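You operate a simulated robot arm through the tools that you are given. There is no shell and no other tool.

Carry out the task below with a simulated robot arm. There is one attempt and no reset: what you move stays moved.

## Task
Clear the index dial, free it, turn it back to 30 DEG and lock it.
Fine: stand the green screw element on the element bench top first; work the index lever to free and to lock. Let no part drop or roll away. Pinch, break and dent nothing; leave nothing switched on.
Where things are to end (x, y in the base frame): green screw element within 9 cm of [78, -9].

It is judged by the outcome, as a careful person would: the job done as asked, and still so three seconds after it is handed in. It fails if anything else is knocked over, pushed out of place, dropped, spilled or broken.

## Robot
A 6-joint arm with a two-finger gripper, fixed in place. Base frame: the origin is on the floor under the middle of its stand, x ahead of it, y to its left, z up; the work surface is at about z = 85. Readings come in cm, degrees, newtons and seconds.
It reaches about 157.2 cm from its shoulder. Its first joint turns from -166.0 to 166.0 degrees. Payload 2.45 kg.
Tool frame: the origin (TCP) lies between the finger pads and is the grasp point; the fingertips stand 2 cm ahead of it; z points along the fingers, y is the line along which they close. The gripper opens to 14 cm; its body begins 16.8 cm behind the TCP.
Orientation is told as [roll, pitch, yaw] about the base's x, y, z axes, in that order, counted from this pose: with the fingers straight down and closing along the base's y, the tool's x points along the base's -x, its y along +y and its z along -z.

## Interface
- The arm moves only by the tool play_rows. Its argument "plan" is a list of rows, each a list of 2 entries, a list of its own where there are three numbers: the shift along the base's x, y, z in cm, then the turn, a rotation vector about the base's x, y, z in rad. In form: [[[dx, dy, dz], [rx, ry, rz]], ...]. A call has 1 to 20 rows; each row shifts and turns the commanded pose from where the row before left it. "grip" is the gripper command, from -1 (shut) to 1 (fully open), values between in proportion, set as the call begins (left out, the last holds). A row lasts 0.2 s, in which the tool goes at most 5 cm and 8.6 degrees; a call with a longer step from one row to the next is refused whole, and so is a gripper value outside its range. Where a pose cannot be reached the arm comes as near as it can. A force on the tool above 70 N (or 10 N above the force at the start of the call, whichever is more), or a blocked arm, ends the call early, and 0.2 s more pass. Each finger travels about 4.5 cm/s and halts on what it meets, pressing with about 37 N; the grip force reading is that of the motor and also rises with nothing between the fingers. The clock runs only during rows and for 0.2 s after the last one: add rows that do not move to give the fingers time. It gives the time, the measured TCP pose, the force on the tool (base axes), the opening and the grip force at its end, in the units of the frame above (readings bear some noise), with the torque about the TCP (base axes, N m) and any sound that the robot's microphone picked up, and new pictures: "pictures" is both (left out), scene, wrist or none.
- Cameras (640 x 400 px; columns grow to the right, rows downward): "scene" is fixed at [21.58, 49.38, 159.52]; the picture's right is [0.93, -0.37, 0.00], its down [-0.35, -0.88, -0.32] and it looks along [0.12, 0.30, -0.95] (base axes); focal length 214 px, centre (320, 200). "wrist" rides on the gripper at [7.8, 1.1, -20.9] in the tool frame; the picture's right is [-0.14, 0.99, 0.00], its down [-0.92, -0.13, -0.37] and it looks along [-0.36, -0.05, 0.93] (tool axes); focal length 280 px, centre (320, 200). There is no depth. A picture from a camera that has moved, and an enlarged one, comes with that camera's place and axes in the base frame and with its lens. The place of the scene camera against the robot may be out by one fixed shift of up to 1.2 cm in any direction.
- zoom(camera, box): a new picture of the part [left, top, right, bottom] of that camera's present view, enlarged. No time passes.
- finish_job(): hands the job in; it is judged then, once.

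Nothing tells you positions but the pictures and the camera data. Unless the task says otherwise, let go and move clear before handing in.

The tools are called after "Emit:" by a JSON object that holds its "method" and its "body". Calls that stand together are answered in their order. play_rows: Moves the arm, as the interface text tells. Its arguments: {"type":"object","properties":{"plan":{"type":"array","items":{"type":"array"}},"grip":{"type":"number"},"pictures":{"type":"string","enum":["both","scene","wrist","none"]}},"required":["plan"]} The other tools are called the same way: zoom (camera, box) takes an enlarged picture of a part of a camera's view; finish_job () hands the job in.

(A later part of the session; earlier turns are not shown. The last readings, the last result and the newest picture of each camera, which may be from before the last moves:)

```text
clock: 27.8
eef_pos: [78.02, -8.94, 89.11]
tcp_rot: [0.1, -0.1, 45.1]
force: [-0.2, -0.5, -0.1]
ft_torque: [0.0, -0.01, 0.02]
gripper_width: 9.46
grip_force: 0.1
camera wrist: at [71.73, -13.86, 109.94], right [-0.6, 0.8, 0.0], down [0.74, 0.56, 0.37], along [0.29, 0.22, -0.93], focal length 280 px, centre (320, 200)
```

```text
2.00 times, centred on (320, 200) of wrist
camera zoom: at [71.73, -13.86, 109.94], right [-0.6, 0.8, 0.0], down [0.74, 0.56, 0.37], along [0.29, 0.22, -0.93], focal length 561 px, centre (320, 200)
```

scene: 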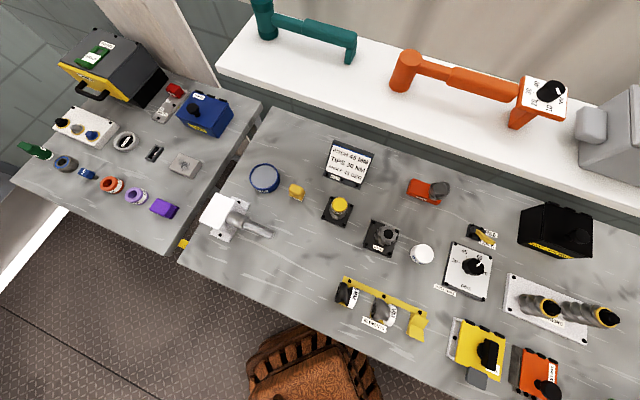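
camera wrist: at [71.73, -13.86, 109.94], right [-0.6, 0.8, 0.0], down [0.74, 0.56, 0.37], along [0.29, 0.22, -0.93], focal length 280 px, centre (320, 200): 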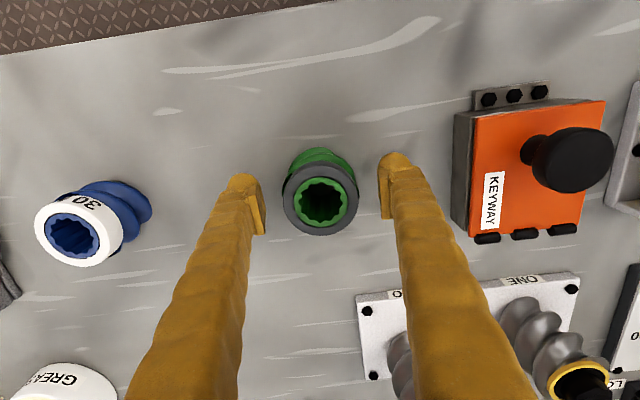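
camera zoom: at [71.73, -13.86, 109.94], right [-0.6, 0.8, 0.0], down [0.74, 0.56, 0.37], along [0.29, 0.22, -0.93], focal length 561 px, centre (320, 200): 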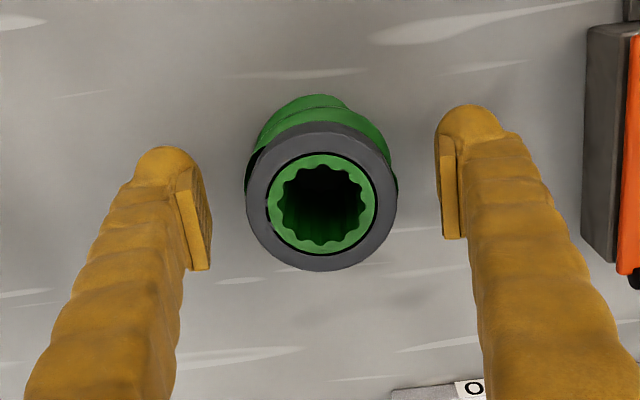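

The green element stands upright on its own near (78, -9) and the fingers are clear of it. I'll rise straight up and return to the dial and lever for a look.

Emit:
{"method": "play_rows", "body": {"plan": [[[0, 0, 1], [0, 0, 0]], [[0, 0, 2], [0, 0, 0]], [[0, 0, 3], [0, 0, 0]], [[0, 0, 4], [0, 0, 0]], [[0, 0, 4], [0, 0, 0]], [[0, 0, 4], [0, 0, 0]], [[0, 0, 4], [0, 0, 0]], [[0, 0, 3], [0, 0, 0]], [[-0.5, 2, 0], [0, 0, 0]], [[-1, 4, 0], [0, 0, 0]], [[-1, 4, 0], [0, 0, 0]], [[-1, 4, 0], [0, 0, 0]], [[-1, 4, 0], [0, 0, 0]], [[-1, 4, 0], [0, 0, 0]], [[-1, 4, 0], [0, 0, 0]], [[-1, 4, 0], [0, 0, 0]], [[-1, 4, 0], [0, 0, 0]], [[-1, 4, 0], [0, 0, 0]], [[0, 0, 0], [0, 0, 0]]]}}

Emit:
{"method": "zoom", "body": {"camera": "wrist", "box": [220, 100, 420, 300]}}

```text
clock: 31.8
eef_pos: [68.43, 29.01, 113.68]
tcp_rot: [0.0, -0.2, 45.0]
force: [0.6, 0.0, 0.9]
ft_torque: [-0.03, -0.01, 0.02]
gripper_width: 9.44
grip_force: 0.0
camera wrist: at [62.11, 24.15, 134.73], right [-0.6, 0.8, 0.0], down [0.74, 0.56, 0.37], along [0.29, 0.22, -0.93], focal length 280 px, centre (320, 200)
```

scene: 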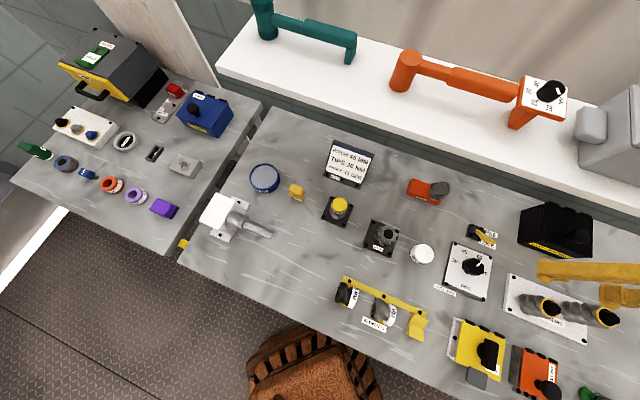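
wrist: 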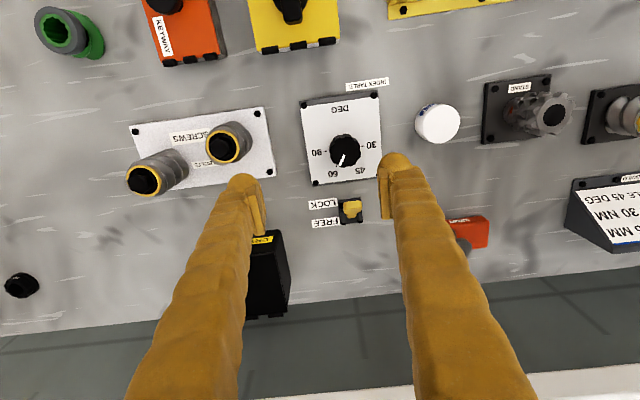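

```text
2.00 times, centred on (320, 200) of wrist
camera zoom: at [62.11, 24.15, 134.73], right [-0.6, 0.8, 0.0], down [0.74, 0.56, 0.37], along [0.29, 0.22, -0.93], focal length 561 px, centre (320, 200)
```

zoom: 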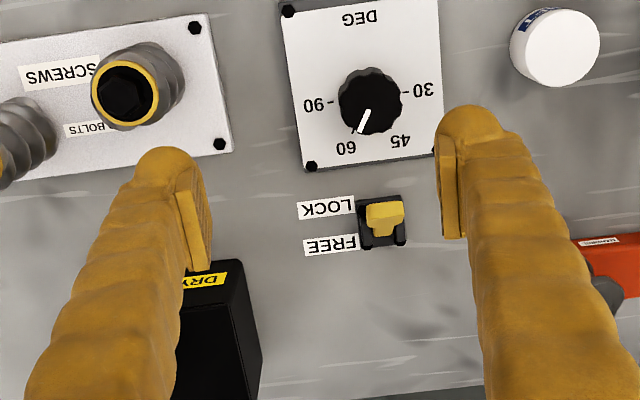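

The pointer is at 60 and needs to go about 100° counter-clockwise to 30. The lever tip is near (72.8, 38.8, 93), leaning south to LOCK. I'll close the fingers and hover just south of the lever tip to check clearance.

Emit:
{"method": "play_rows", "body": {"plan": [[[0.55, 1.9, -1], [0, 0, 0]], [[0.55, 1.9, -1], [0, 0, 0]], [[0.55, 1.9, -2], [0, 0, 0]], [[0.52, 1.9, -3], [0, 0, 0]], [[0, 0, -3], [0, 0, 0]], [[0, 0, 0], [0, 0, 0]], [[0, 0, 0], [0, 0, 0]], [[0, 0, 0], [0, 0, 0]]], "grip": -1}}

Emit:
{"method": "zoom", "body": {"camera": "wrist", "box": [240, 120, 400, 280]}}

Emit:
{"method": "zoom", "body": {"camera": "scene", "box": [430, 200, 530, 300]}}

```text
clock: 33.6
eef_pos: [70.83, 36.49, 103.95]
tcp_rot: [0.0, 0.0, 45.1]
force: [1.5, 0.1, -0.3]
ft_torque: [-0.01, -0.03, 0.02]
gripper_width: 0.01
grip_force: 29.5
camera wrist: at [64.45, 31.67, 124.88], right [-0.6, 0.8, 0.0], down [0.74, 0.56, 0.37], along [0.29, 0.22, -0.93], focal length 280 px, centre (320, 200)
```

scene: 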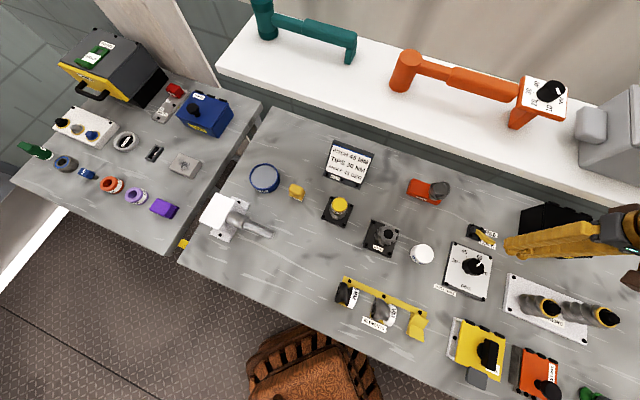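
wrist: 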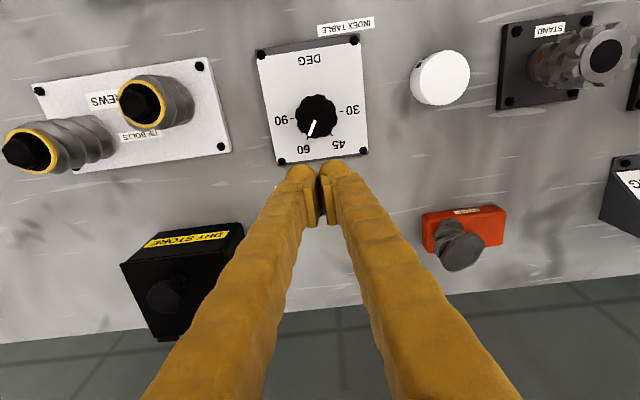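

```text
2.50 times, centred on (320, 200) of wrist
camera zoom: at [64.45, 31.67, 124.88], right [-0.6, 0.8, 0.0], down [0.74, 0.56, 0.37], along [0.29, 0.22, -0.93], focal length 701 px, centre (320, 200)
```

zoom: 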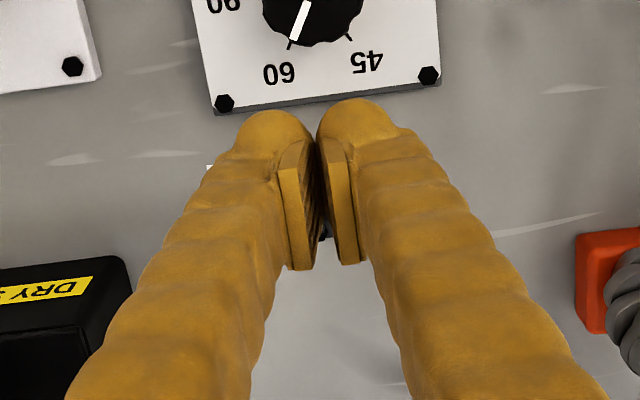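

```text
4.00 times, centred on (480, 250) of scene
camera zoom: at [21.58, 49.38, 159.52], right [0.93, -0.37, 0.0], down [-0.35, -0.88, -0.32], along [0.12, 0.3, -0.95], focal length 858 px, centre (-320, 0)
```

zoom: 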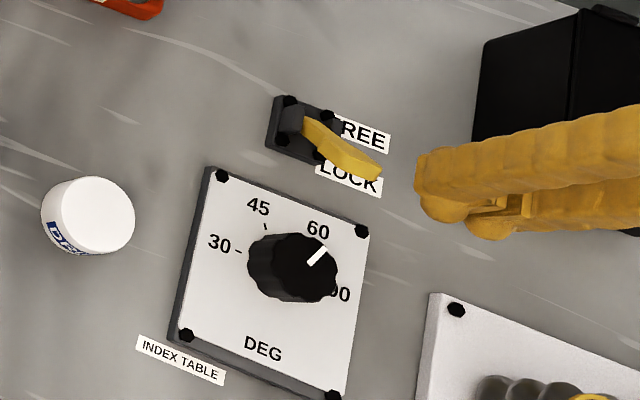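

From the way the element seated, the knob top is at about z = 89.5, so tips at 91 clear it. I'll back off slightly south, then lower the closed fingers to lever-tip height.

Emit:
{"method": "play_rows", "body": {"plan": [[[-0.85, -0.56, -1], [0, 0, 0]], [[0, 0, -3], [0, 0, 0]], [[0, 0, -3], [0, 0, 0]], [[0, 0, -2.5], [0, 0, 0]], [[0, 0, -1.2], [0, 0, 0]], [[0, 0, 0], [0, 0, 0]]]}}

Emit:
{"method": "zoom", "body": {"camera": "scene", "box": [430, 200, 530, 300]}}

Emit:
{"method": "zoom", "body": {"camera": "wrist", "box": [240, 120, 400, 280]}}

```text
clock: 35.0
eef_pos: [69.83, 35.97, 93.1]
tcp_rot: [0.0, -0.1, 45.0]
force: [0.9, -0.4, 0.4]
ft_torque: [0.0, 0.0, 0.02]
gripper_width: 0.03
grip_force: 29.2
camera wrist: at [63.52, 31.05, 114.1], right [-0.6, 0.8, 0.0], down [0.74, 0.56, 0.37], along [0.29, 0.22, -0.93], focal length 280 px, centre (320, 200)
```

scene: 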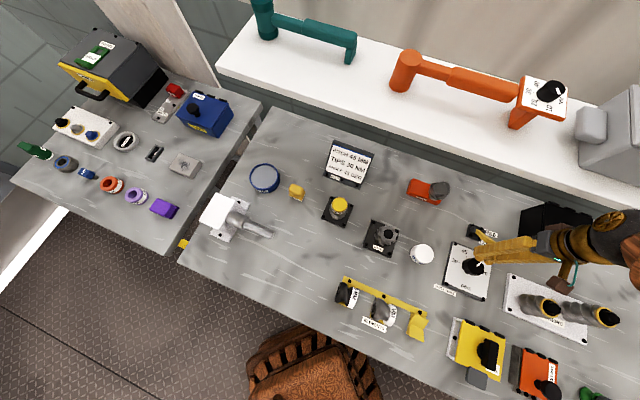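
wrist: 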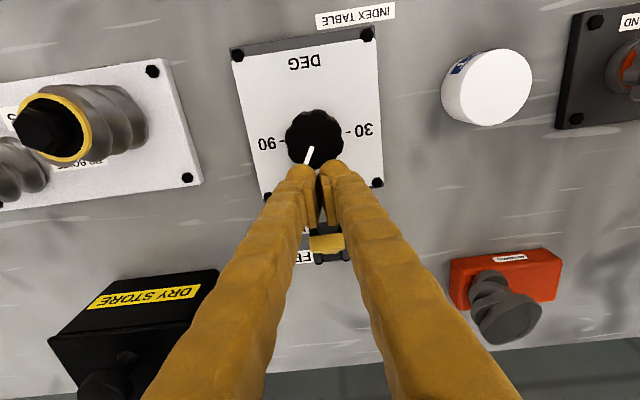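

```text
4.00 times, centred on (480, 250) of scene
camera zoom: at [21.58, 49.38, 159.52], right [0.93, -0.37, 0.0], down [-0.35, -0.88, -0.32], along [0.12, 0.3, -0.95], focal length 858 px, centre (-320, 0)
```

zoom: 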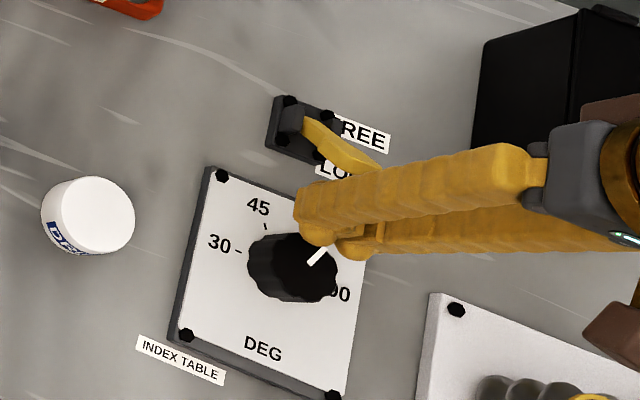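

```text
2.50 times, centred on (320, 200) of wrist
camera zoom: at [63.52, 31.05, 114.1], right [-0.6, 0.8, 0.0], down [0.74, 0.56, 0.37], along [0.29, 0.22, -0.93], focal length 701 px, centre (320, 200)
```

zoom: 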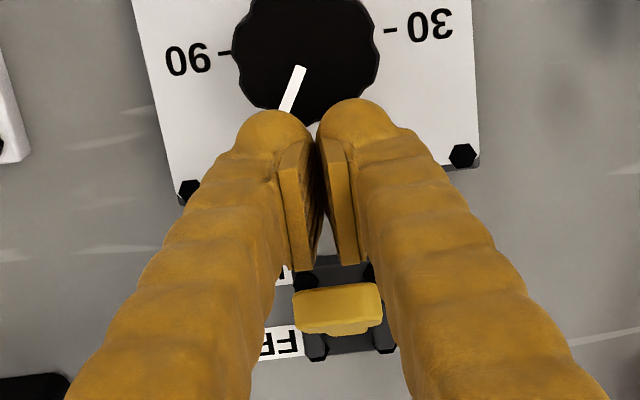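

The closed fingers are level with the lever tip and just south of it, well aligned. I'll push gently north toward FREE and watch force and sound.

Emit:
{"method": "play_rows", "body": {"plan": [[[0.35, 0.35, 0], [0, 0, 0]], [[0.35, 0.35, 0], [0, 0, 0]], [[0.35, 0.35, 0], [0, 0, 0]], [[0.35, 0.35, 0], [0, 0, 0]], [[0, 0, 0], [0, 0, 0]]], "pictures": "wrist"}}

Emit:
{"method": "zoom", "body": {"camera": "scene", "box": [430, 200, 530, 300]}}

```text
clock: 36.2
eef_pos: [71.28, 37.34, 93.24]
tcp_rot: [0.0, -0.1, 45.0]
force: [-0.3, -0.5, -0.2]
ft_torque: [0.02, 0.01, 0.0]
gripper_width: 0.0
grip_force: 28.9
camera wrist: at [64.91, 32.49, 114.14], right [-0.6, 0.8, 0.0], down [0.74, 0.56, 0.37], along [0.29, 0.22, -0.93], focal length 280 px, centre (320, 200)
```

wrist: 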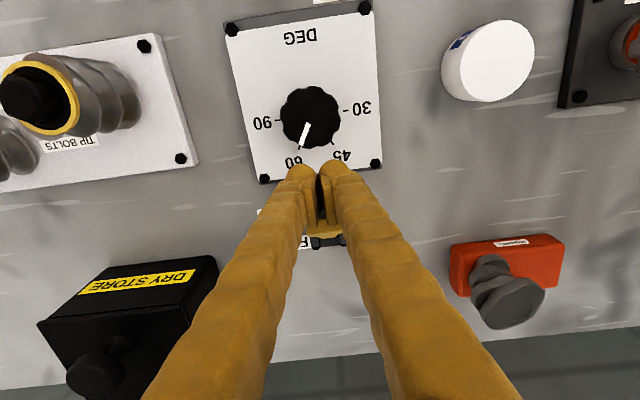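

```text
4.00 times, centred on (480, 250) of scene
camera zoom: at [21.58, 49.38, 159.52], right [0.93, -0.37, 0.0], down [-0.35, -0.88, -0.32], along [0.12, 0.3, -0.95], focal length 858 px, centre (-320, 0)
```

zoom: 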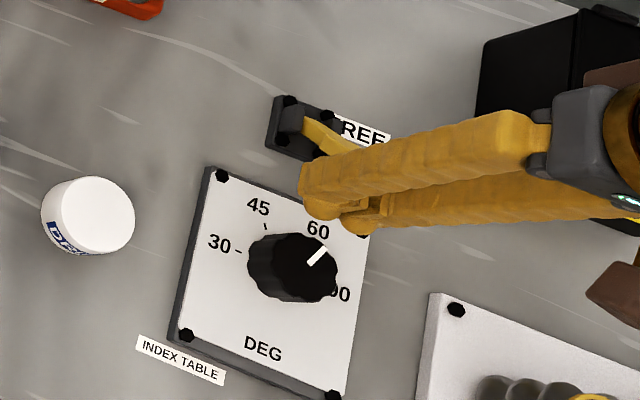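

There's no contact force yet and the fingers are right at the handle. I continue north in small steps.

Emit:
{"method": "play_rows", "body": {"plan": [[[0.28, 0.28, 0], [0, 0, 0]], [[0.28, 0.28, 0], [0, 0, 0]], [[0.28, 0.28, 0], [0, 0, 0]], [[0.28, 0.28, 0], [0, 0, 0]], [[0, 0, 0], [0, 0, 0]]], "pictures": "wrist"}}

Emit:
{"method": "zoom", "body": {"camera": "wrist", "box": [240, 120, 400, 280]}}

Emit:
{"method": "zoom", "body": {"camera": "scene", "box": [430, 200, 530, 300]}}

```text
clock: 37.4
eef_pos: [72.39, 38.54, 93.22]
tcp_rot: [0.1, -0.1, 44.8]
force: [0.0, 0.0, 1.4]
ft_torque: [0.01, 0.01, -0.02]
gripper_width: 0.0
grip_force: 29.8
camera wrist: at [66.04, 33.62, 114.16], right [-0.6, 0.8, 0.0], down [0.74, 0.56, 0.37], along [0.29, 0.22, -0.93], focal length 280 px, centre (320, 200)
```

wrist: 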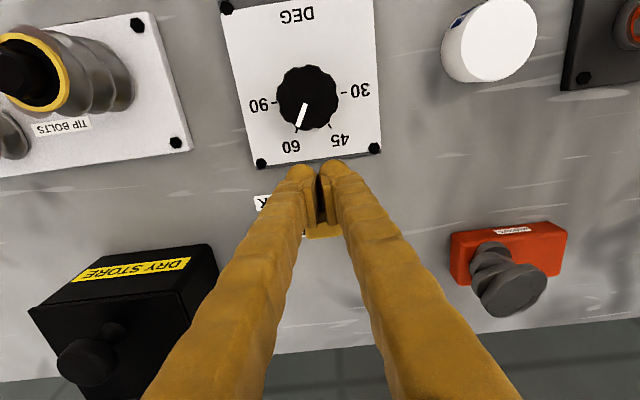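

```text
2.50 times, centred on (320, 200) of wrist
camera zoom: at [66.04, 33.62, 114.16], right [-0.6, 0.8, 0.0], down [0.74, 0.56, 0.37], along [0.29, 0.22, -0.93], focal length 701 px, centre (320, 200)
```

zoom: 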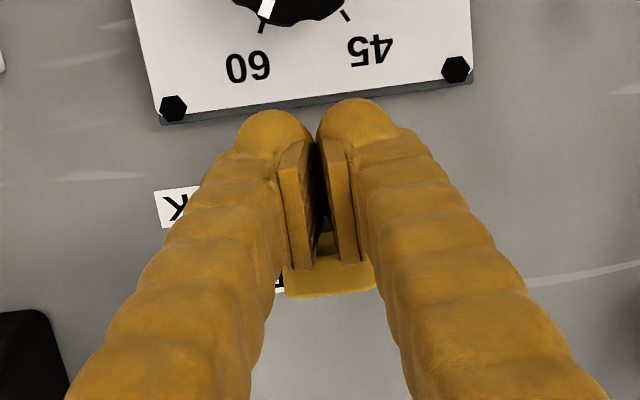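

```text
4.00 times, centred on (480, 250) of scene
camera zoom: at [21.58, 49.38, 159.52], right [0.93, -0.37, 0.0], down [-0.35, -0.88, -0.32], along [0.12, 0.3, -0.95], focal length 858 px, centre (-320, 0)
```

zoom: 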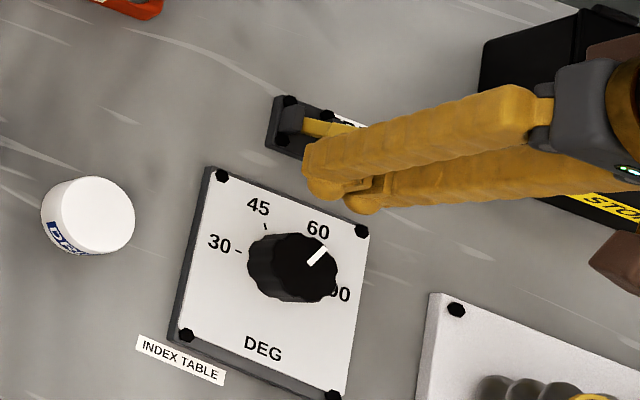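

The lever appears to be tilting with the fingers at almost no force. Continuing to push north.

Emit:
{"method": "play_rows", "body": {"plan": [[[0.3, 0.3, 0], [0, 0, 0]], [[0.3, 0.3, 0], [0, 0, 0]], [[0.3, 0.3, 0], [0, 0, 0]], [[0.3, 0.3, 0], [0, 0, 0]], [[0.3, 0.3, 0], [0, 0, 0]], [[0, 0, 0], [0, 0, 0]]], "pictures": "wrist"}}

Emit:
{"method": "zoom", "body": {"camera": "wrist", "box": [240, 120, 400, 280]}}

Emit:
{"method": "zoom", "body": {"camera": "scene", "box": [430, 200, 530, 300]}}

```text
clock: 38.8
eef_pos: [72.64, 38.98, 93.27]
tcp_rot: [0.1, 0.4, 44.9]
force: [-0.2, 0.2, 1.0]
ft_torque: [0.02, -0.03, -0.01]
gripper_width: 0.01
grip_force: 29.5
camera wrist: at [66.53, 34.17, 114.24], right [-0.6, 0.8, 0.0], down [0.75, 0.56, 0.36], along [0.29, 0.22, -0.93], focal length 280 px, centre (320, 200)
```

wrist: 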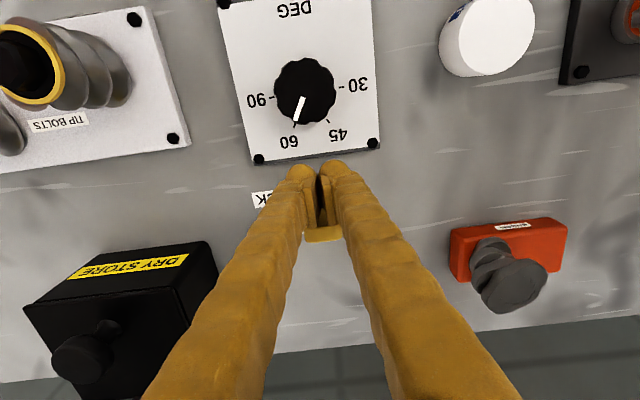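

```text
2.50 times, centred on (320, 200) of wrist
camera zoom: at [66.53, 34.17, 114.24], right [-0.6, 0.8, 0.0], down [0.75, 0.56, 0.36], along [0.29, 0.22, -0.93], focal length 701 px, centre (320, 200)
```

zoom: 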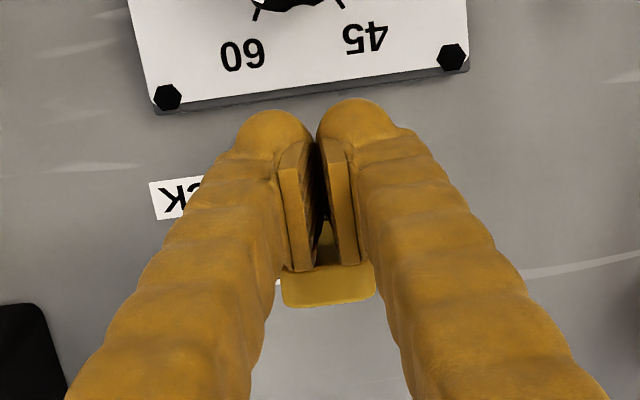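

```text
4.00 times, centred on (480, 250) of scene
camera zoom: at [21.58, 49.38, 159.52], right [0.93, -0.37, 0.0], down [-0.35, -0.88, -0.32], along [0.12, 0.3, -0.95], focal length 858 px, centre (-320, 0)
```

zoom: 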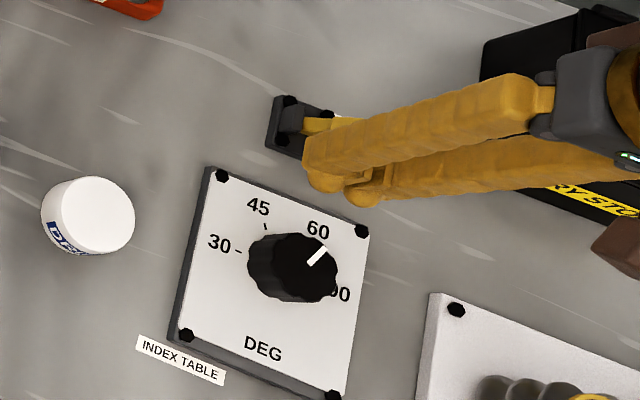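

The arm stopped about 1.6 cm short of the command, yet the force reads near zero. I'll hold still briefly and see whether it settles before deciding.

Emit:
{"method": "play_rows", "body": {"plan": [[[0, 0, 0], [0, 0, 0]], [[0, 0, 0], [0, 0, 0]]]}}

Emit:
{"method": "zoom", "body": {"camera": "scene", "box": [440, 180, 640, 305]}}

```text
clock: 39.4
eef_pos: [72.76, 38.9, 93.25]
tcp_rot: [0.1, 0.5, 44.9]
force: [-0.5, 0.0, 0.0]
ft_torque: [-0.05, 0.01, 0.03]
gripper_width: 0.02
grip_force: 29.4
camera wrist: at [66.54, 34.17, 114.24], right [-0.6, 0.8, 0.0], down [0.75, 0.56, 0.36], along [0.29, 0.22, -0.93], focal length 280 px, centre (320, 200)
```

scene: 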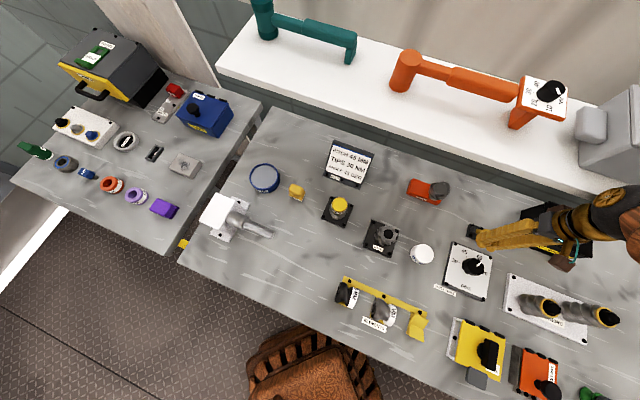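
wrist: 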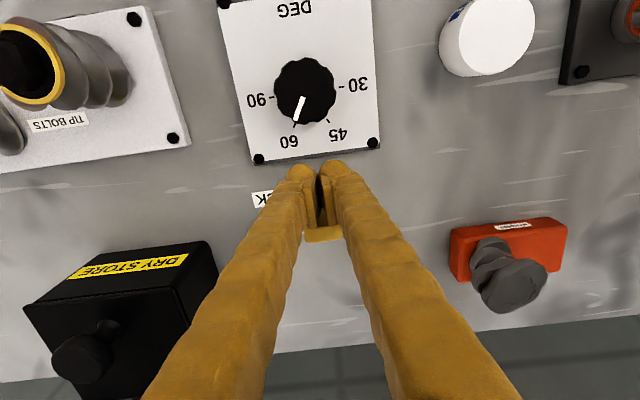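

```text
3.20 times, centred on (540, 242) of scene
camera zoom: at [21.58, 49.38, 159.52], right [0.93, -0.37, 0.0], down [-0.35, -0.88, -0.32], along [0.12, 0.3, -0.95], focal length 686 px, centre (-384, 64)
```

zoom: 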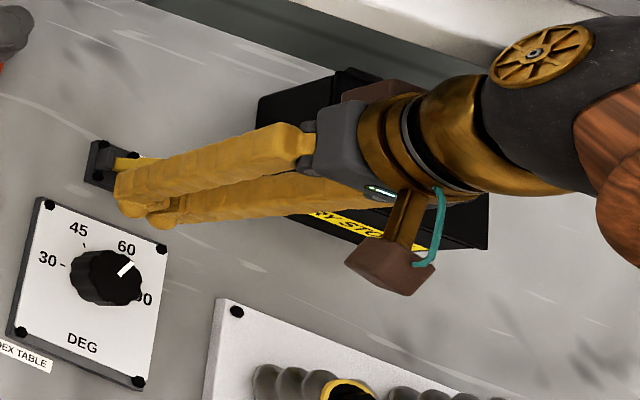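

The lever has tilted to near upright, but the arm will not follow further north and senses no force, which looks like an arm limit rather than contact. I'll bring the command back to where the arm is and see how it behaves.

Emit:
{"method": "play_rows", "body": {"plan": [[[-0.5, -0.5, 0], [0, 0, 0]], [[-0.55, -0.55, 0], [0, 0, 0]], [[0, 0, 0], [0, 0, 0]]], "pictures": "none"}}

```text
clock: 40.2
eef_pos: [72.96, 39.08, 93.17]
tcp_rot: [0.0, -0.1, 45.1]
force: [-0.4, -0.6, -1.5]
ft_torque: [0.02, -0.04, -0.02]
gripper_width: 0.0
grip_force: 28.7
```

The arm tracks again at this point. To tell an arm limit from a block at the lever, I'll back off, rise above the lever, and try the same northward move in free air.

Emit:
{"method": "play_rows", "body": {"plan": [[[-0.6, -0.6, 0], [0, 0, 0]], [[-0.6, -0.6, 0], [0, 0, 0]], [[0, 0, 3], [0, 0, 0]], [[0, 0, 3], [0, 0, 0]], [[0, 0, 3], [0, 0, 0]], [[0, 0, 0], [0, 0, 0]]]}}

Emit:
{"method": "zoom", "body": {"camera": "scene", "box": [430, 200, 530, 300]}}

Emit:
{"method": "zoom", "body": {"camera": "wrist", "box": [240, 120, 400, 280]}}

```text
clock: 41.6
eef_pos: [71.71, 37.87, 102.38]
tcp_rot: [0.1, 0.0, 44.9]
force: [-0.5, -0.9, -0.4]
ft_torque: [-0.02, 0.01, 0.04]
gripper_width: 0.03
grip_force: 29.0
camera wrist: at [65.36, 33.0, 123.19], right [-0.6, 0.8, 0.0], down [0.74, 0.56, 0.37], along [0.29, 0.22, -0.93], focal length 280 px, centre (320, 200)
```

scene: 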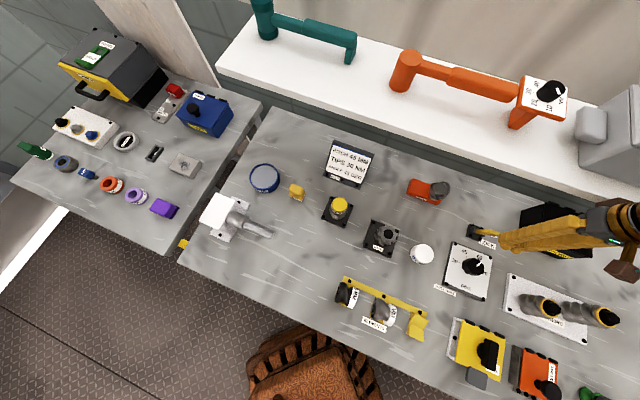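
wrist: 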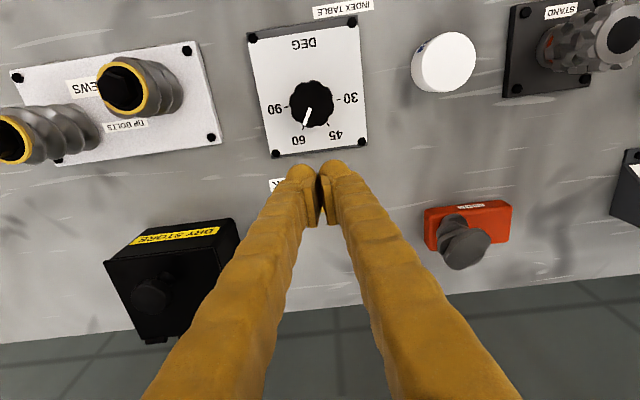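

```text
4.00 times, centred on (480, 250) of scene
camera zoom: at [21.58, 49.38, 159.52], right [0.93, -0.37, 0.0], down [-0.35, -0.88, -0.32], along [0.12, 0.3, -0.95], focal length 858 px, centre (-320, 0)
```

zoom: 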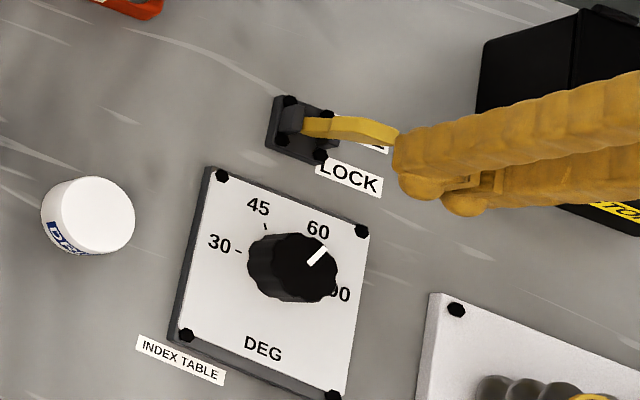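

```text
2.50 times, centred on (320, 200) of wrist
camera zoom: at [65.36, 33.0, 123.19], right [-0.6, 0.8, 0.0], down [0.74, 0.56, 0.37], along [0.29, 0.22, -0.93], focal length 701 px, centre (320, 200)
```

zoom: 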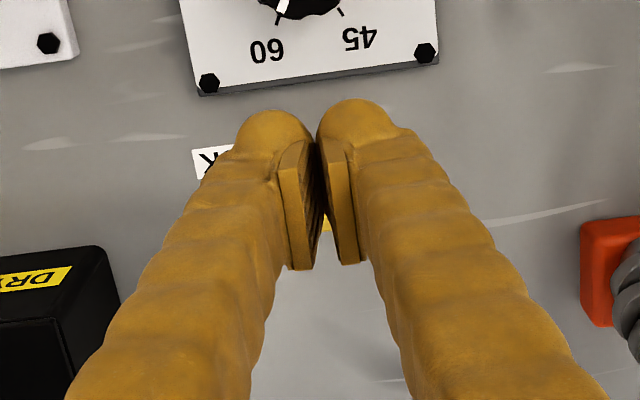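

The lever stays where it was pushed, now nearly upright. I'll test moving north in free air above it.

Emit:
{"method": "play_rows", "body": {"plan": [[[0.7, 0.7, 0], [0, 0, 0]], [[0.7, 0.7, 0], [0, 0, 0]], [[0.7, 0.7, 0], [0, 0, 0]], [[0.7, 0.7, 0], [0, 0, 0]], [[0, 0, 0], [0, 0, 0]]], "pictures": "none"}}

```text
clock: 42.1
eef_pos: [72.09, 38.4, 102.27]
tcp_rot: [0.1, 0.3, 45.0]
force: [-28.3, -15.2, 11.5]
ft_torque: [3.25, -6.23, -0.07]
gripper_width: 0.01
grip_force: 29.1
stopped in row 2: the force on the tool passed its limit at 115 N (the readings are from after the stop); the commanded pose is now the measured one
```

The call stopped on a force limit, with the contact about 20 cm above the fingertips: the gripper body or wrist met something overhead around (80, 42, 121). I'll stop pushing there and look for that obstacle.

Emit:
{"method": "zoom", "body": {"camera": "scene", "box": [500, 60, 640, 220]}}

Emit:
{"method": "zoom", "body": {"camera": "scene", "box": [540, 170, 640, 290]}}

Emit:
{"method": "zoom", "body": {"camera": "wrist", "box": [0, 0, 640, 400]}}

```text
2.50 times, centred on (570, 140) of scene
camera zoom: at [21.58, 49.38, 159.52], right [0.93, -0.37, 0.0], down [-0.35, -0.88, -0.32], along [0.12, 0.3, -0.95], focal length 536 px, centre (-305, 350)
```

zoom: 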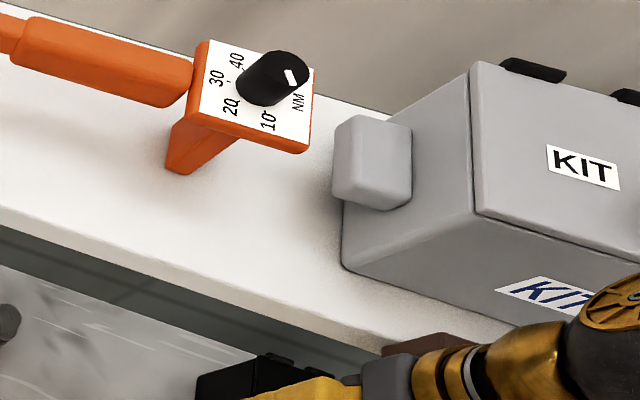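

```text
3.33 times, centred on (590, 230) of scene
camera zoom: at [21.58, 49.38, 159.52], right [0.93, -0.37, 0.0], down [-0.35, -0.88, -0.32], along [0.12, 0.3, -0.95], focal length 715 px, centre (-580, 100)
```

zoom: 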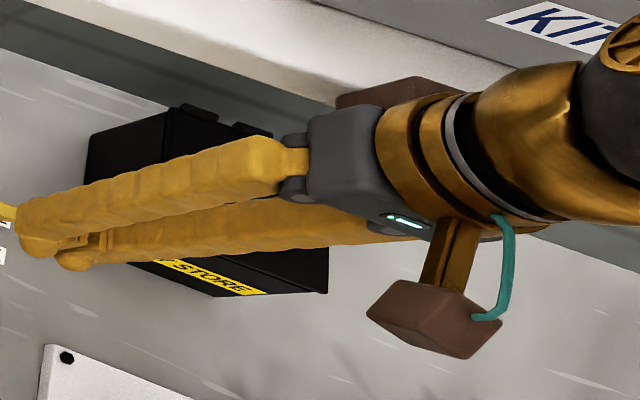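

```text
1.00 times, centred on (320, 200) of wrist (not enlarged: the box is as wide or as high as the picture)
camera zoom: at [65.98, 33.62, 123.24], right [-0.6, 0.8, 0.0], down [0.74, 0.56, 0.36], along [0.29, 0.22, -0.93], focal length 280 px, centre (320, 200)
```

zoom: 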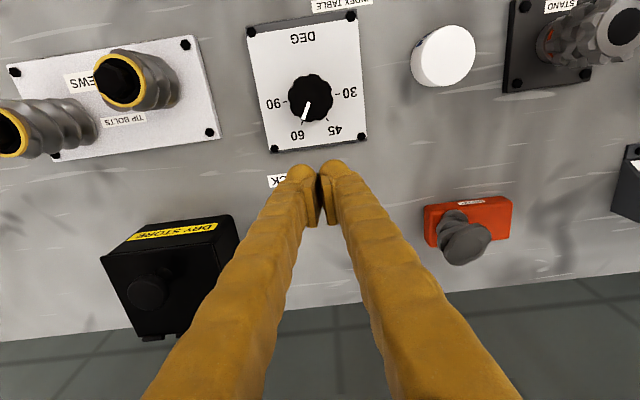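

I now see it: the white shelf overhangs the rear of the bench with its front edge at about n = 84 cm along the bench normal and z = 120. The upright wrist was meeting that shelf. I'll back away south, tilt the tool 45° so the wrist stays clear, and part the fingers to take the lever's T-handle by its ends.

Emit:
{"method": "play_rows", "body": {"plan": [[[-0.8, -0.8, 0], [0, 0, 0]], [[-1.3, -1.3, 0], [0, 0, 0]], [[-1.4, -1.4, 0], [0, 0, 0]], [[0, 0, 0], [0.0926, -0.0926, 0]], [[0, 0, 0], [0.0926, -0.0926, 0]], [[0, 0, 0], [0.0926, -0.0926, 0]], [[0, 0, 0], [0.0926, -0.0926, 0]], [[0, 0, 0], [0.0926, -0.0926, 0]], [[0, 0, 0], [0.0926, -0.0926, 0]], [[0, 0, 0], [0, 0, 0]]], "grip": -0.14}}

Emit:
{"method": "zoom", "body": {"camera": "wrist", "box": [240, 120, 400, 280]}}

Emit:
{"method": "zoom", "body": {"camera": "scene", "box": [430, 180, 590, 280]}}

```text
clock: 44.3
eef_pos: [68.74, 34.98, 102.06]
tcp_rot: [0.1, -44.6, 44.9]
force: [-0.7, 0.7, 0.1]
ft_torque: [0.0, -0.01, -0.02]
gripper_width: 6.03
grip_force: 0.2
camera wrist: at [53.66, 21.26, 111.5], right [-0.63, 0.77, 0.1], down [0.37, 0.19, 0.91], along [0.68, 0.61, -0.4], focal length 280 px, centre (320, 200)
```

scene: 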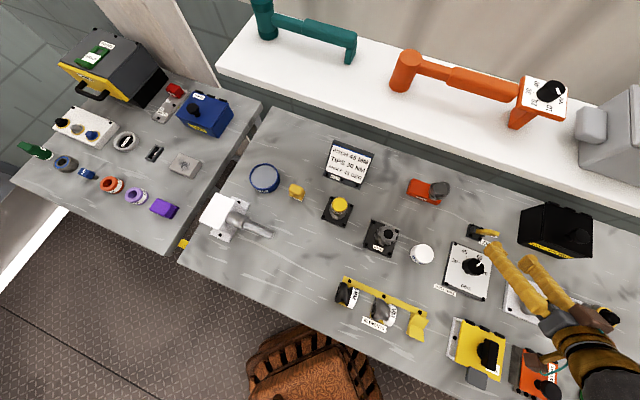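
wrist: 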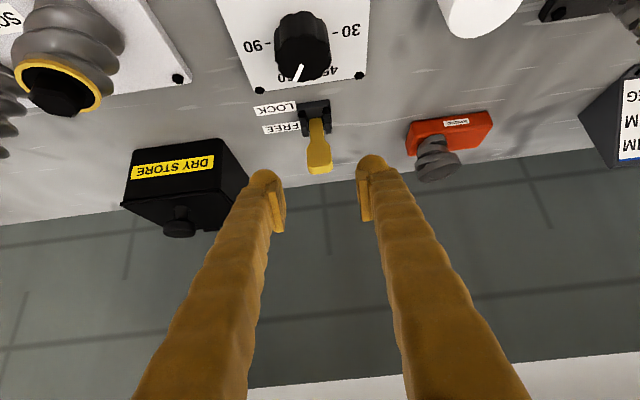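

```text
2.50 times, centred on (320, 200) of wrist
camera zoom: at [53.66, 21.26, 111.5], right [-0.63, 0.77, 0.1], down [0.37, 0.19, 0.91], along [0.68, 0.61, -0.4], focal length 701 px, centre (320, 200)
```

zoom: 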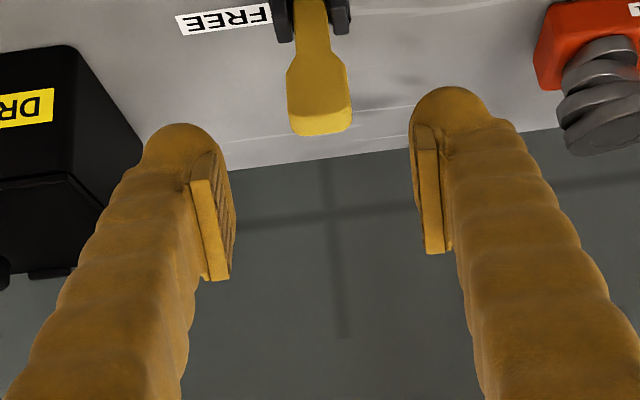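

```text
4.00 times, centred on (510, 230) of scene
camera zoom: at [21.58, 49.38, 159.52], right [0.93, -0.37, 0.0], down [-0.35, -0.88, -0.32], along [0.12, 0.3, -0.95], focal length 858 px, centre (-440, 80)
```

zoom: 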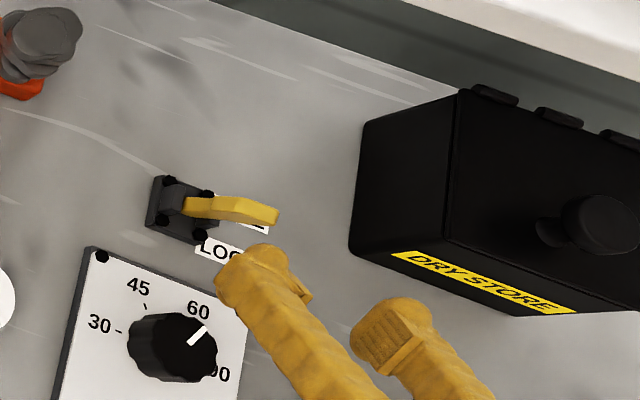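

The tilted view shows the lever clearly: a paddle with its head near n = 81.5, e = 24, z = 94, and the open fingers are lined up on either side. I'll advance along the tool axis until the paddle head is between the pads.

Emit:
{"method": "play_rows", "body": {"plan": [[[1.25, 1.25, -1.77], [0, 0, 0]], [[1.25, 1.25, -1.77], [0, 0, 0]], [[1.25, 1.25, -1.77], [0, 0, 0]], [[0.75, 0.75, -1.06], [0, 0, 0]], [[0, 0, 0], [0, 0, 0]]]}}

Emit:
{"method": "zoom", "body": {"camera": "wrist", "box": [240, 120, 400, 280]}}

Emit:
{"method": "zoom", "body": {"camera": "scene", "box": [430, 180, 590, 280]}}

```text
clock: 45.5
eef_pos: [73.38, 39.32, 95.61]
tcp_rot: [0.1, -44.7, 45.0]
force: [0.3, 0.1, -0.4]
ft_torque: [-0.01, -0.01, 0.01]
gripper_width: 6.0
grip_force: 0.3
camera wrist: at [58.26, 25.81, 105.05], right [-0.63, 0.77, 0.1], down [0.37, 0.19, 0.91], along [0.68, 0.61, -0.4], focal length 280 px, centre (320, 200)
```

scene: 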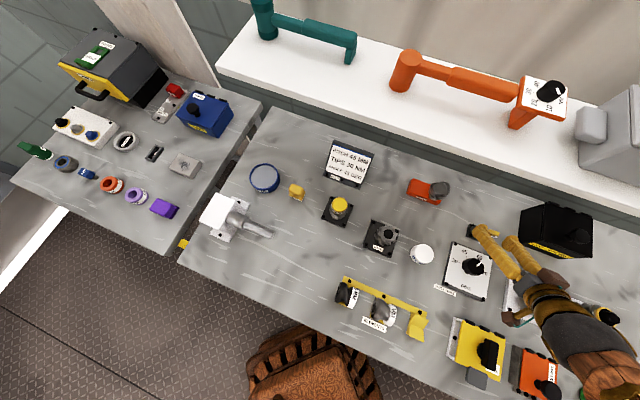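
wrist: 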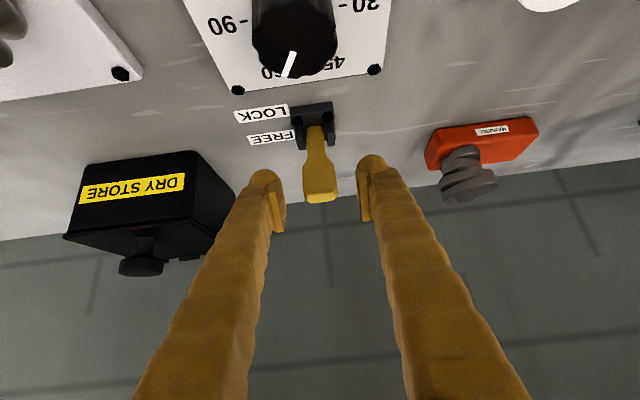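

```text
2.50 times, centred on (320, 200) of wrist
camera zoom: at [58.26, 25.81, 105.05], right [-0.63, 0.77, 0.1], down [0.37, 0.19, 0.91], along [0.68, 0.61, -0.4], focal length 701 px, centre (320, 200)
```

zoom: 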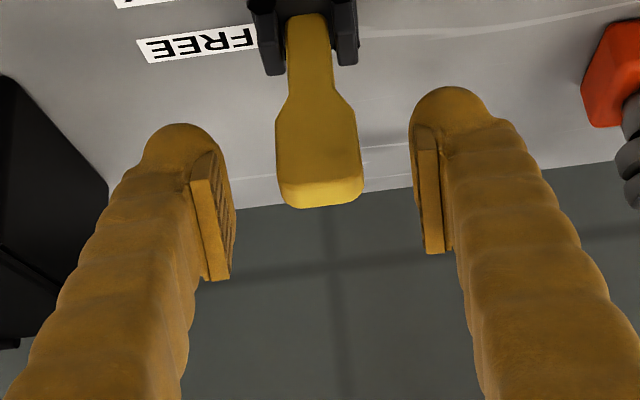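

```text
4.00 times, centred on (510, 230) of scene
camera zoom: at [21.58, 49.38, 159.52], right [0.93, -0.37, 0.0], down [-0.35, -0.88, -0.32], along [0.12, 0.3, -0.95], focal length 858 px, centre (-440, 80)
```

zoom: 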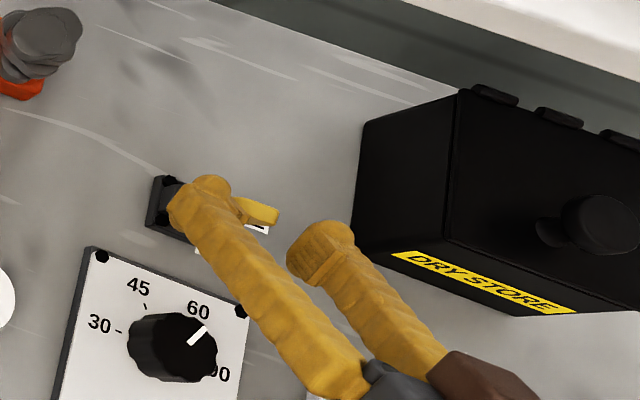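

The paddle head (about 3.3 cm wide) is centred between the fingers and I need about 2.6 cm more along the tool axis. Then I'll check before closing.

Emit:
{"method": "play_rows", "body": {"plan": [[[0.65, 0.65, -0.92], [0, 0, 0]], [[0.65, 0.65, -0.92], [0, 0, 0]], [[0, 0, 0], [0, 0, 0]]]}}

Emit:
{"method": "zoom", "body": {"camera": "wrist", "box": [240, 120, 400, 280]}}

Emit:
{"method": "zoom", "body": {"camera": "scene", "box": [430, 180, 590, 280]}}

```text
clock: 46.3
eef_pos: [74.53, 40.71, 93.96]
tcp_rot: [0.0, -44.7, 45.1]
force: [0.2, 0.5, -0.5]
ft_torque: [0.0, 0.03, 0.01]
gripper_width: 6.02
grip_force: 0.1
camera wrist: at [59.55, 27.12, 103.31], right [-0.63, 0.77, 0.1], down [0.37, 0.19, 0.91], along [0.68, 0.61, -0.4], focal length 280 px, centre (320, 200)
```

scene: 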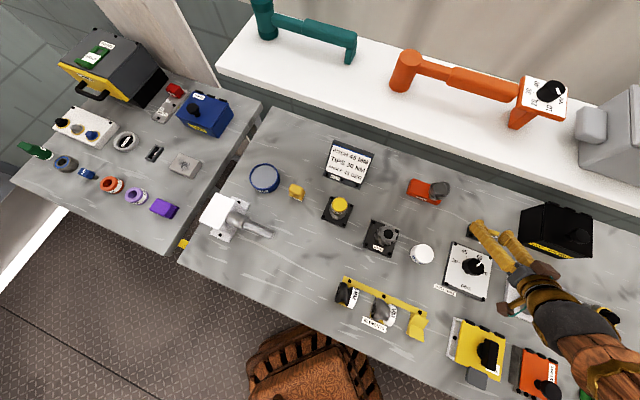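
wrist: 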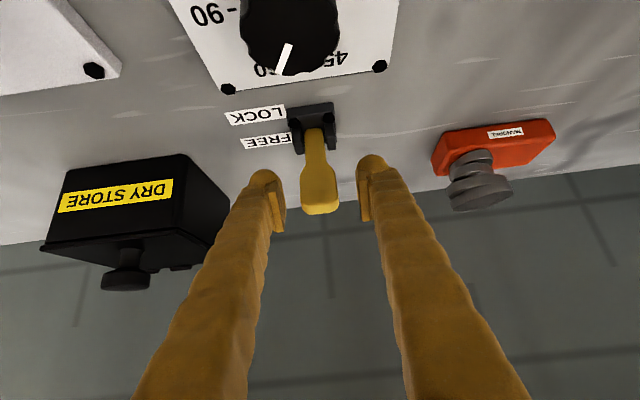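

```text
2.50 times, centred on (320, 200) of wrist
camera zoom: at [59.55, 27.12, 103.31], right [-0.63, 0.77, 0.1], down [0.37, 0.19, 0.91], along [0.68, 0.61, -0.4], focal length 701 px, centre (320, 200)
```

zoom: 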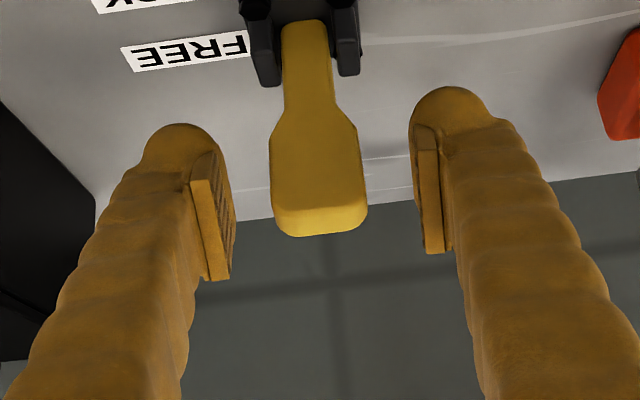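

```text
4.00 times, centred on (510, 230) of scene
camera zoom: at [21.58, 49.38, 159.52], right [0.93, -0.37, 0.0], down [-0.35, -0.88, -0.32], along [0.12, 0.3, -0.95], focal length 858 px, centre (-440, 80)
```

zoom: 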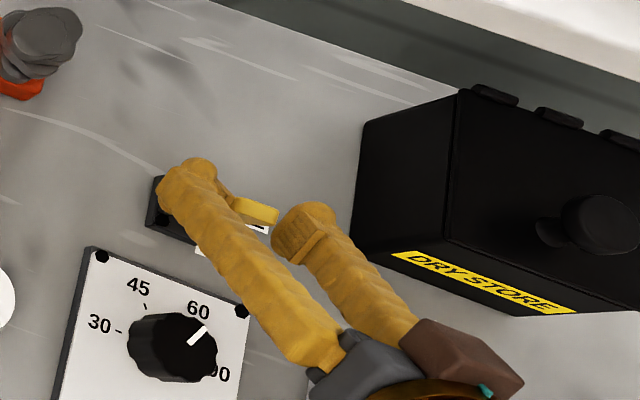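

The paddle head is now at the grasp point, centred between the pads. Closing gently on it.

Emit:
{"method": "play_rows", "body": {"plan": [[[0, 0, 0], [0, 0, 0]], [[0, 0, 0], [0, 0, 0]], [[0, 0, 0], [0, 0, 0]], [[0, 0, 0], [0, 0, 0]]], "grip": -0.62, "pictures": "wrist"}}

Emit:
{"method": "zoom", "body": {"camera": "wrist", "box": [240, 120, 400, 280]}}

```text
clock: 47.3
eef_pos: [74.65, 40.59, 93.93]
tcp_rot: [0.1, -44.6, 45.0]
force: [3.6, -4.4, -0.5]
ft_torque: [-0.06, 0.0, -0.04]
gripper_width: 3.04
grip_force: 3.5
camera wrist: at [59.55, 27.1, 103.31], right [-0.63, 0.77, 0.1], down [0.37, 0.19, 0.91], along [0.68, 0.61, -0.4], focal length 280 px, centre (320, 200)
```

wrist: 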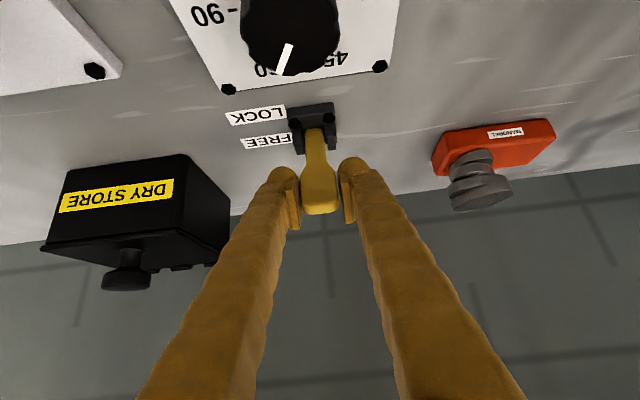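

```text
2.50 times, centred on (320, 200) of wrist
camera zoom: at [59.55, 27.1, 103.31], right [-0.63, 0.77, 0.1], down [0.37, 0.19, 0.91], along [0.68, 0.61, -0.4], focal length 701 px, centre (320, 200)
```

zoom: 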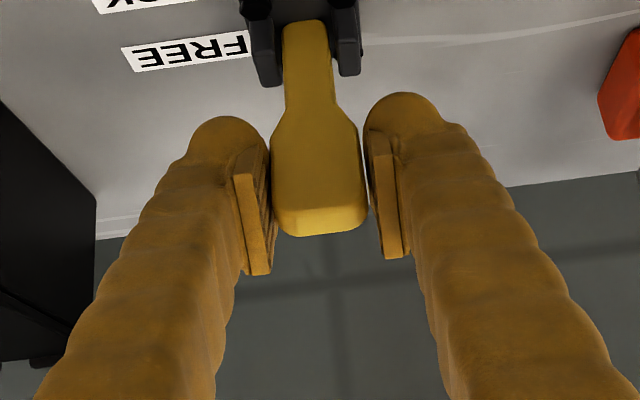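

The pads are just touching at 3.04 cm with a light grip and a small sideways load. I'll give it a bit more closing and a moment to settle.

Emit:
{"method": "play_rows", "body": {"plan": [[[0.03, -0.03, 0], [0, 0, 0]], [[0, 0, 0], [0, 0, 0]], [[0, 0, 0], [0, 0, 0]]], "grip": -0.75, "pictures": "none"}}

```text
clock: 48.1
eef_pos: [74.75, 40.74, 93.97]
tcp_rot: [0.1, -44.8, 45.0]
force: [19.7, -7.2, -8.4]
ft_torque: [0.16, -0.46, -0.08]
gripper_width: 2.89
grip_force: 45.0
```

The grip is now firm at 2.9 cm but with about 19 N of sideways load eastward. I'll shift slightly east to relieve it.

Emit:
{"method": "play_rows", "body": {"plan": [[[0.07, -0.07, 0], [0, 0, 0]], [[0, 0, 0], [0, 0, 0]]], "pictures": "none"}}

```text
clock: 48.7
eef_pos: [74.66, 40.77, 93.92]
tcp_rot: [0.1, -44.8, 45.0]
force: [10.2, 2.0, -6.8]
ft_torque: [0.34, -0.38, -0.06]
gripper_width: 2.89
grip_force: 45.2
```

The loads are small now, so I'll swing the lever north along its arc in small increments, watching forces.

Emit:
{"method": "play_rows", "body": {"plan": [[[0.2, 0.2, 0.02], [0, 0, 0]], [[0.2, 0.2, 0.02], [0, 0, 0]], [[0.2, 0.2, 0.02], [0, 0, 0]], [[0, 0, 0], [0, 0, 0]]], "pictures": "none"}}

```text
clock: 49.7
eef_pos: [75.15, 41.26, 93.98]
tcp_rot: [0.1, -44.7, 45.1]
force: [-18.9, -9.1, -1.0]
ft_torque: [-0.93, 1.07, 0.02]
gripper_width: 2.9
grip_force: 44.8
```

The lever resists with about 20 N, which is reasonable for a stiff lever. I'll keep following the arc and check with pictures.

Emit:
{"method": "play_rows", "body": {"plan": [[[0.25, 0.25, 0], [0, 0, 0]], [[0.25, 0.25, -0.02], [0, 0, 0]], [[0.25, 0.25, -0.03], [0, 0, 0]], [[0, 0, 0], [0, 0, 0]]]}}

Emit:
{"method": "zoom", "body": {"camera": "wrist", "box": [240, 120, 400, 280]}}

Emit:
{"method": "zoom", "body": {"camera": "scene", "box": [430, 180, 590, 280]}}

```text
clock: 50.7
eef_pos: [75.96, 41.97, 94.05]
tcp_rot: [0.1, -44.8, 45.0]
force: [-20.2, -5.4, -1.0]
ft_torque: [-0.81, 0.97, 0.05]
gripper_width: 2.89
grip_force: 45.5
camera wrist: at [60.89, 28.38, 103.38], right [-0.63, 0.77, 0.1], down [0.37, 0.19, 0.91], along [0.68, 0.61, -0.4], focal length 280 px, centre (320, 200)
```

scene: 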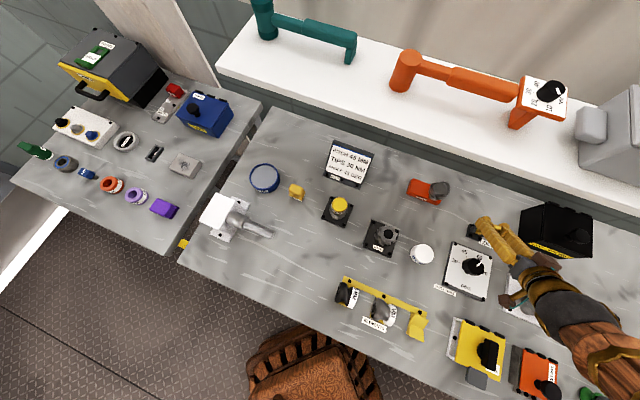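
wrist: 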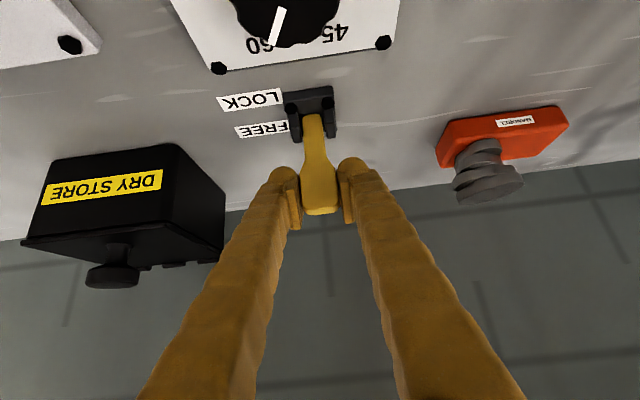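

```text
2.50 times, centred on (320, 200) of wrist
camera zoom: at [60.89, 28.38, 103.38], right [-0.63, 0.77, 0.1], down [0.37, 0.19, 0.91], along [0.68, 0.61, -0.4], focal length 701 px, centre (320, 200)
```

zoom: 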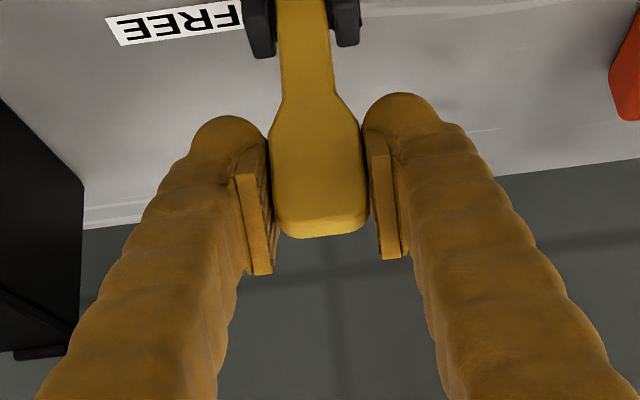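

```text
4.00 times, centred on (510, 230) of scene
camera zoom: at [21.58, 49.38, 159.52], right [0.93, -0.37, 0.0], down [-0.35, -0.88, -0.32], along [0.12, 0.3, -0.95], focal length 858 px, centre (-440, 80)
```

zoom: 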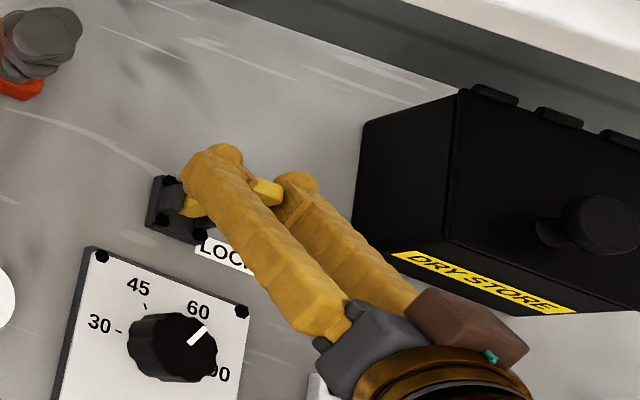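

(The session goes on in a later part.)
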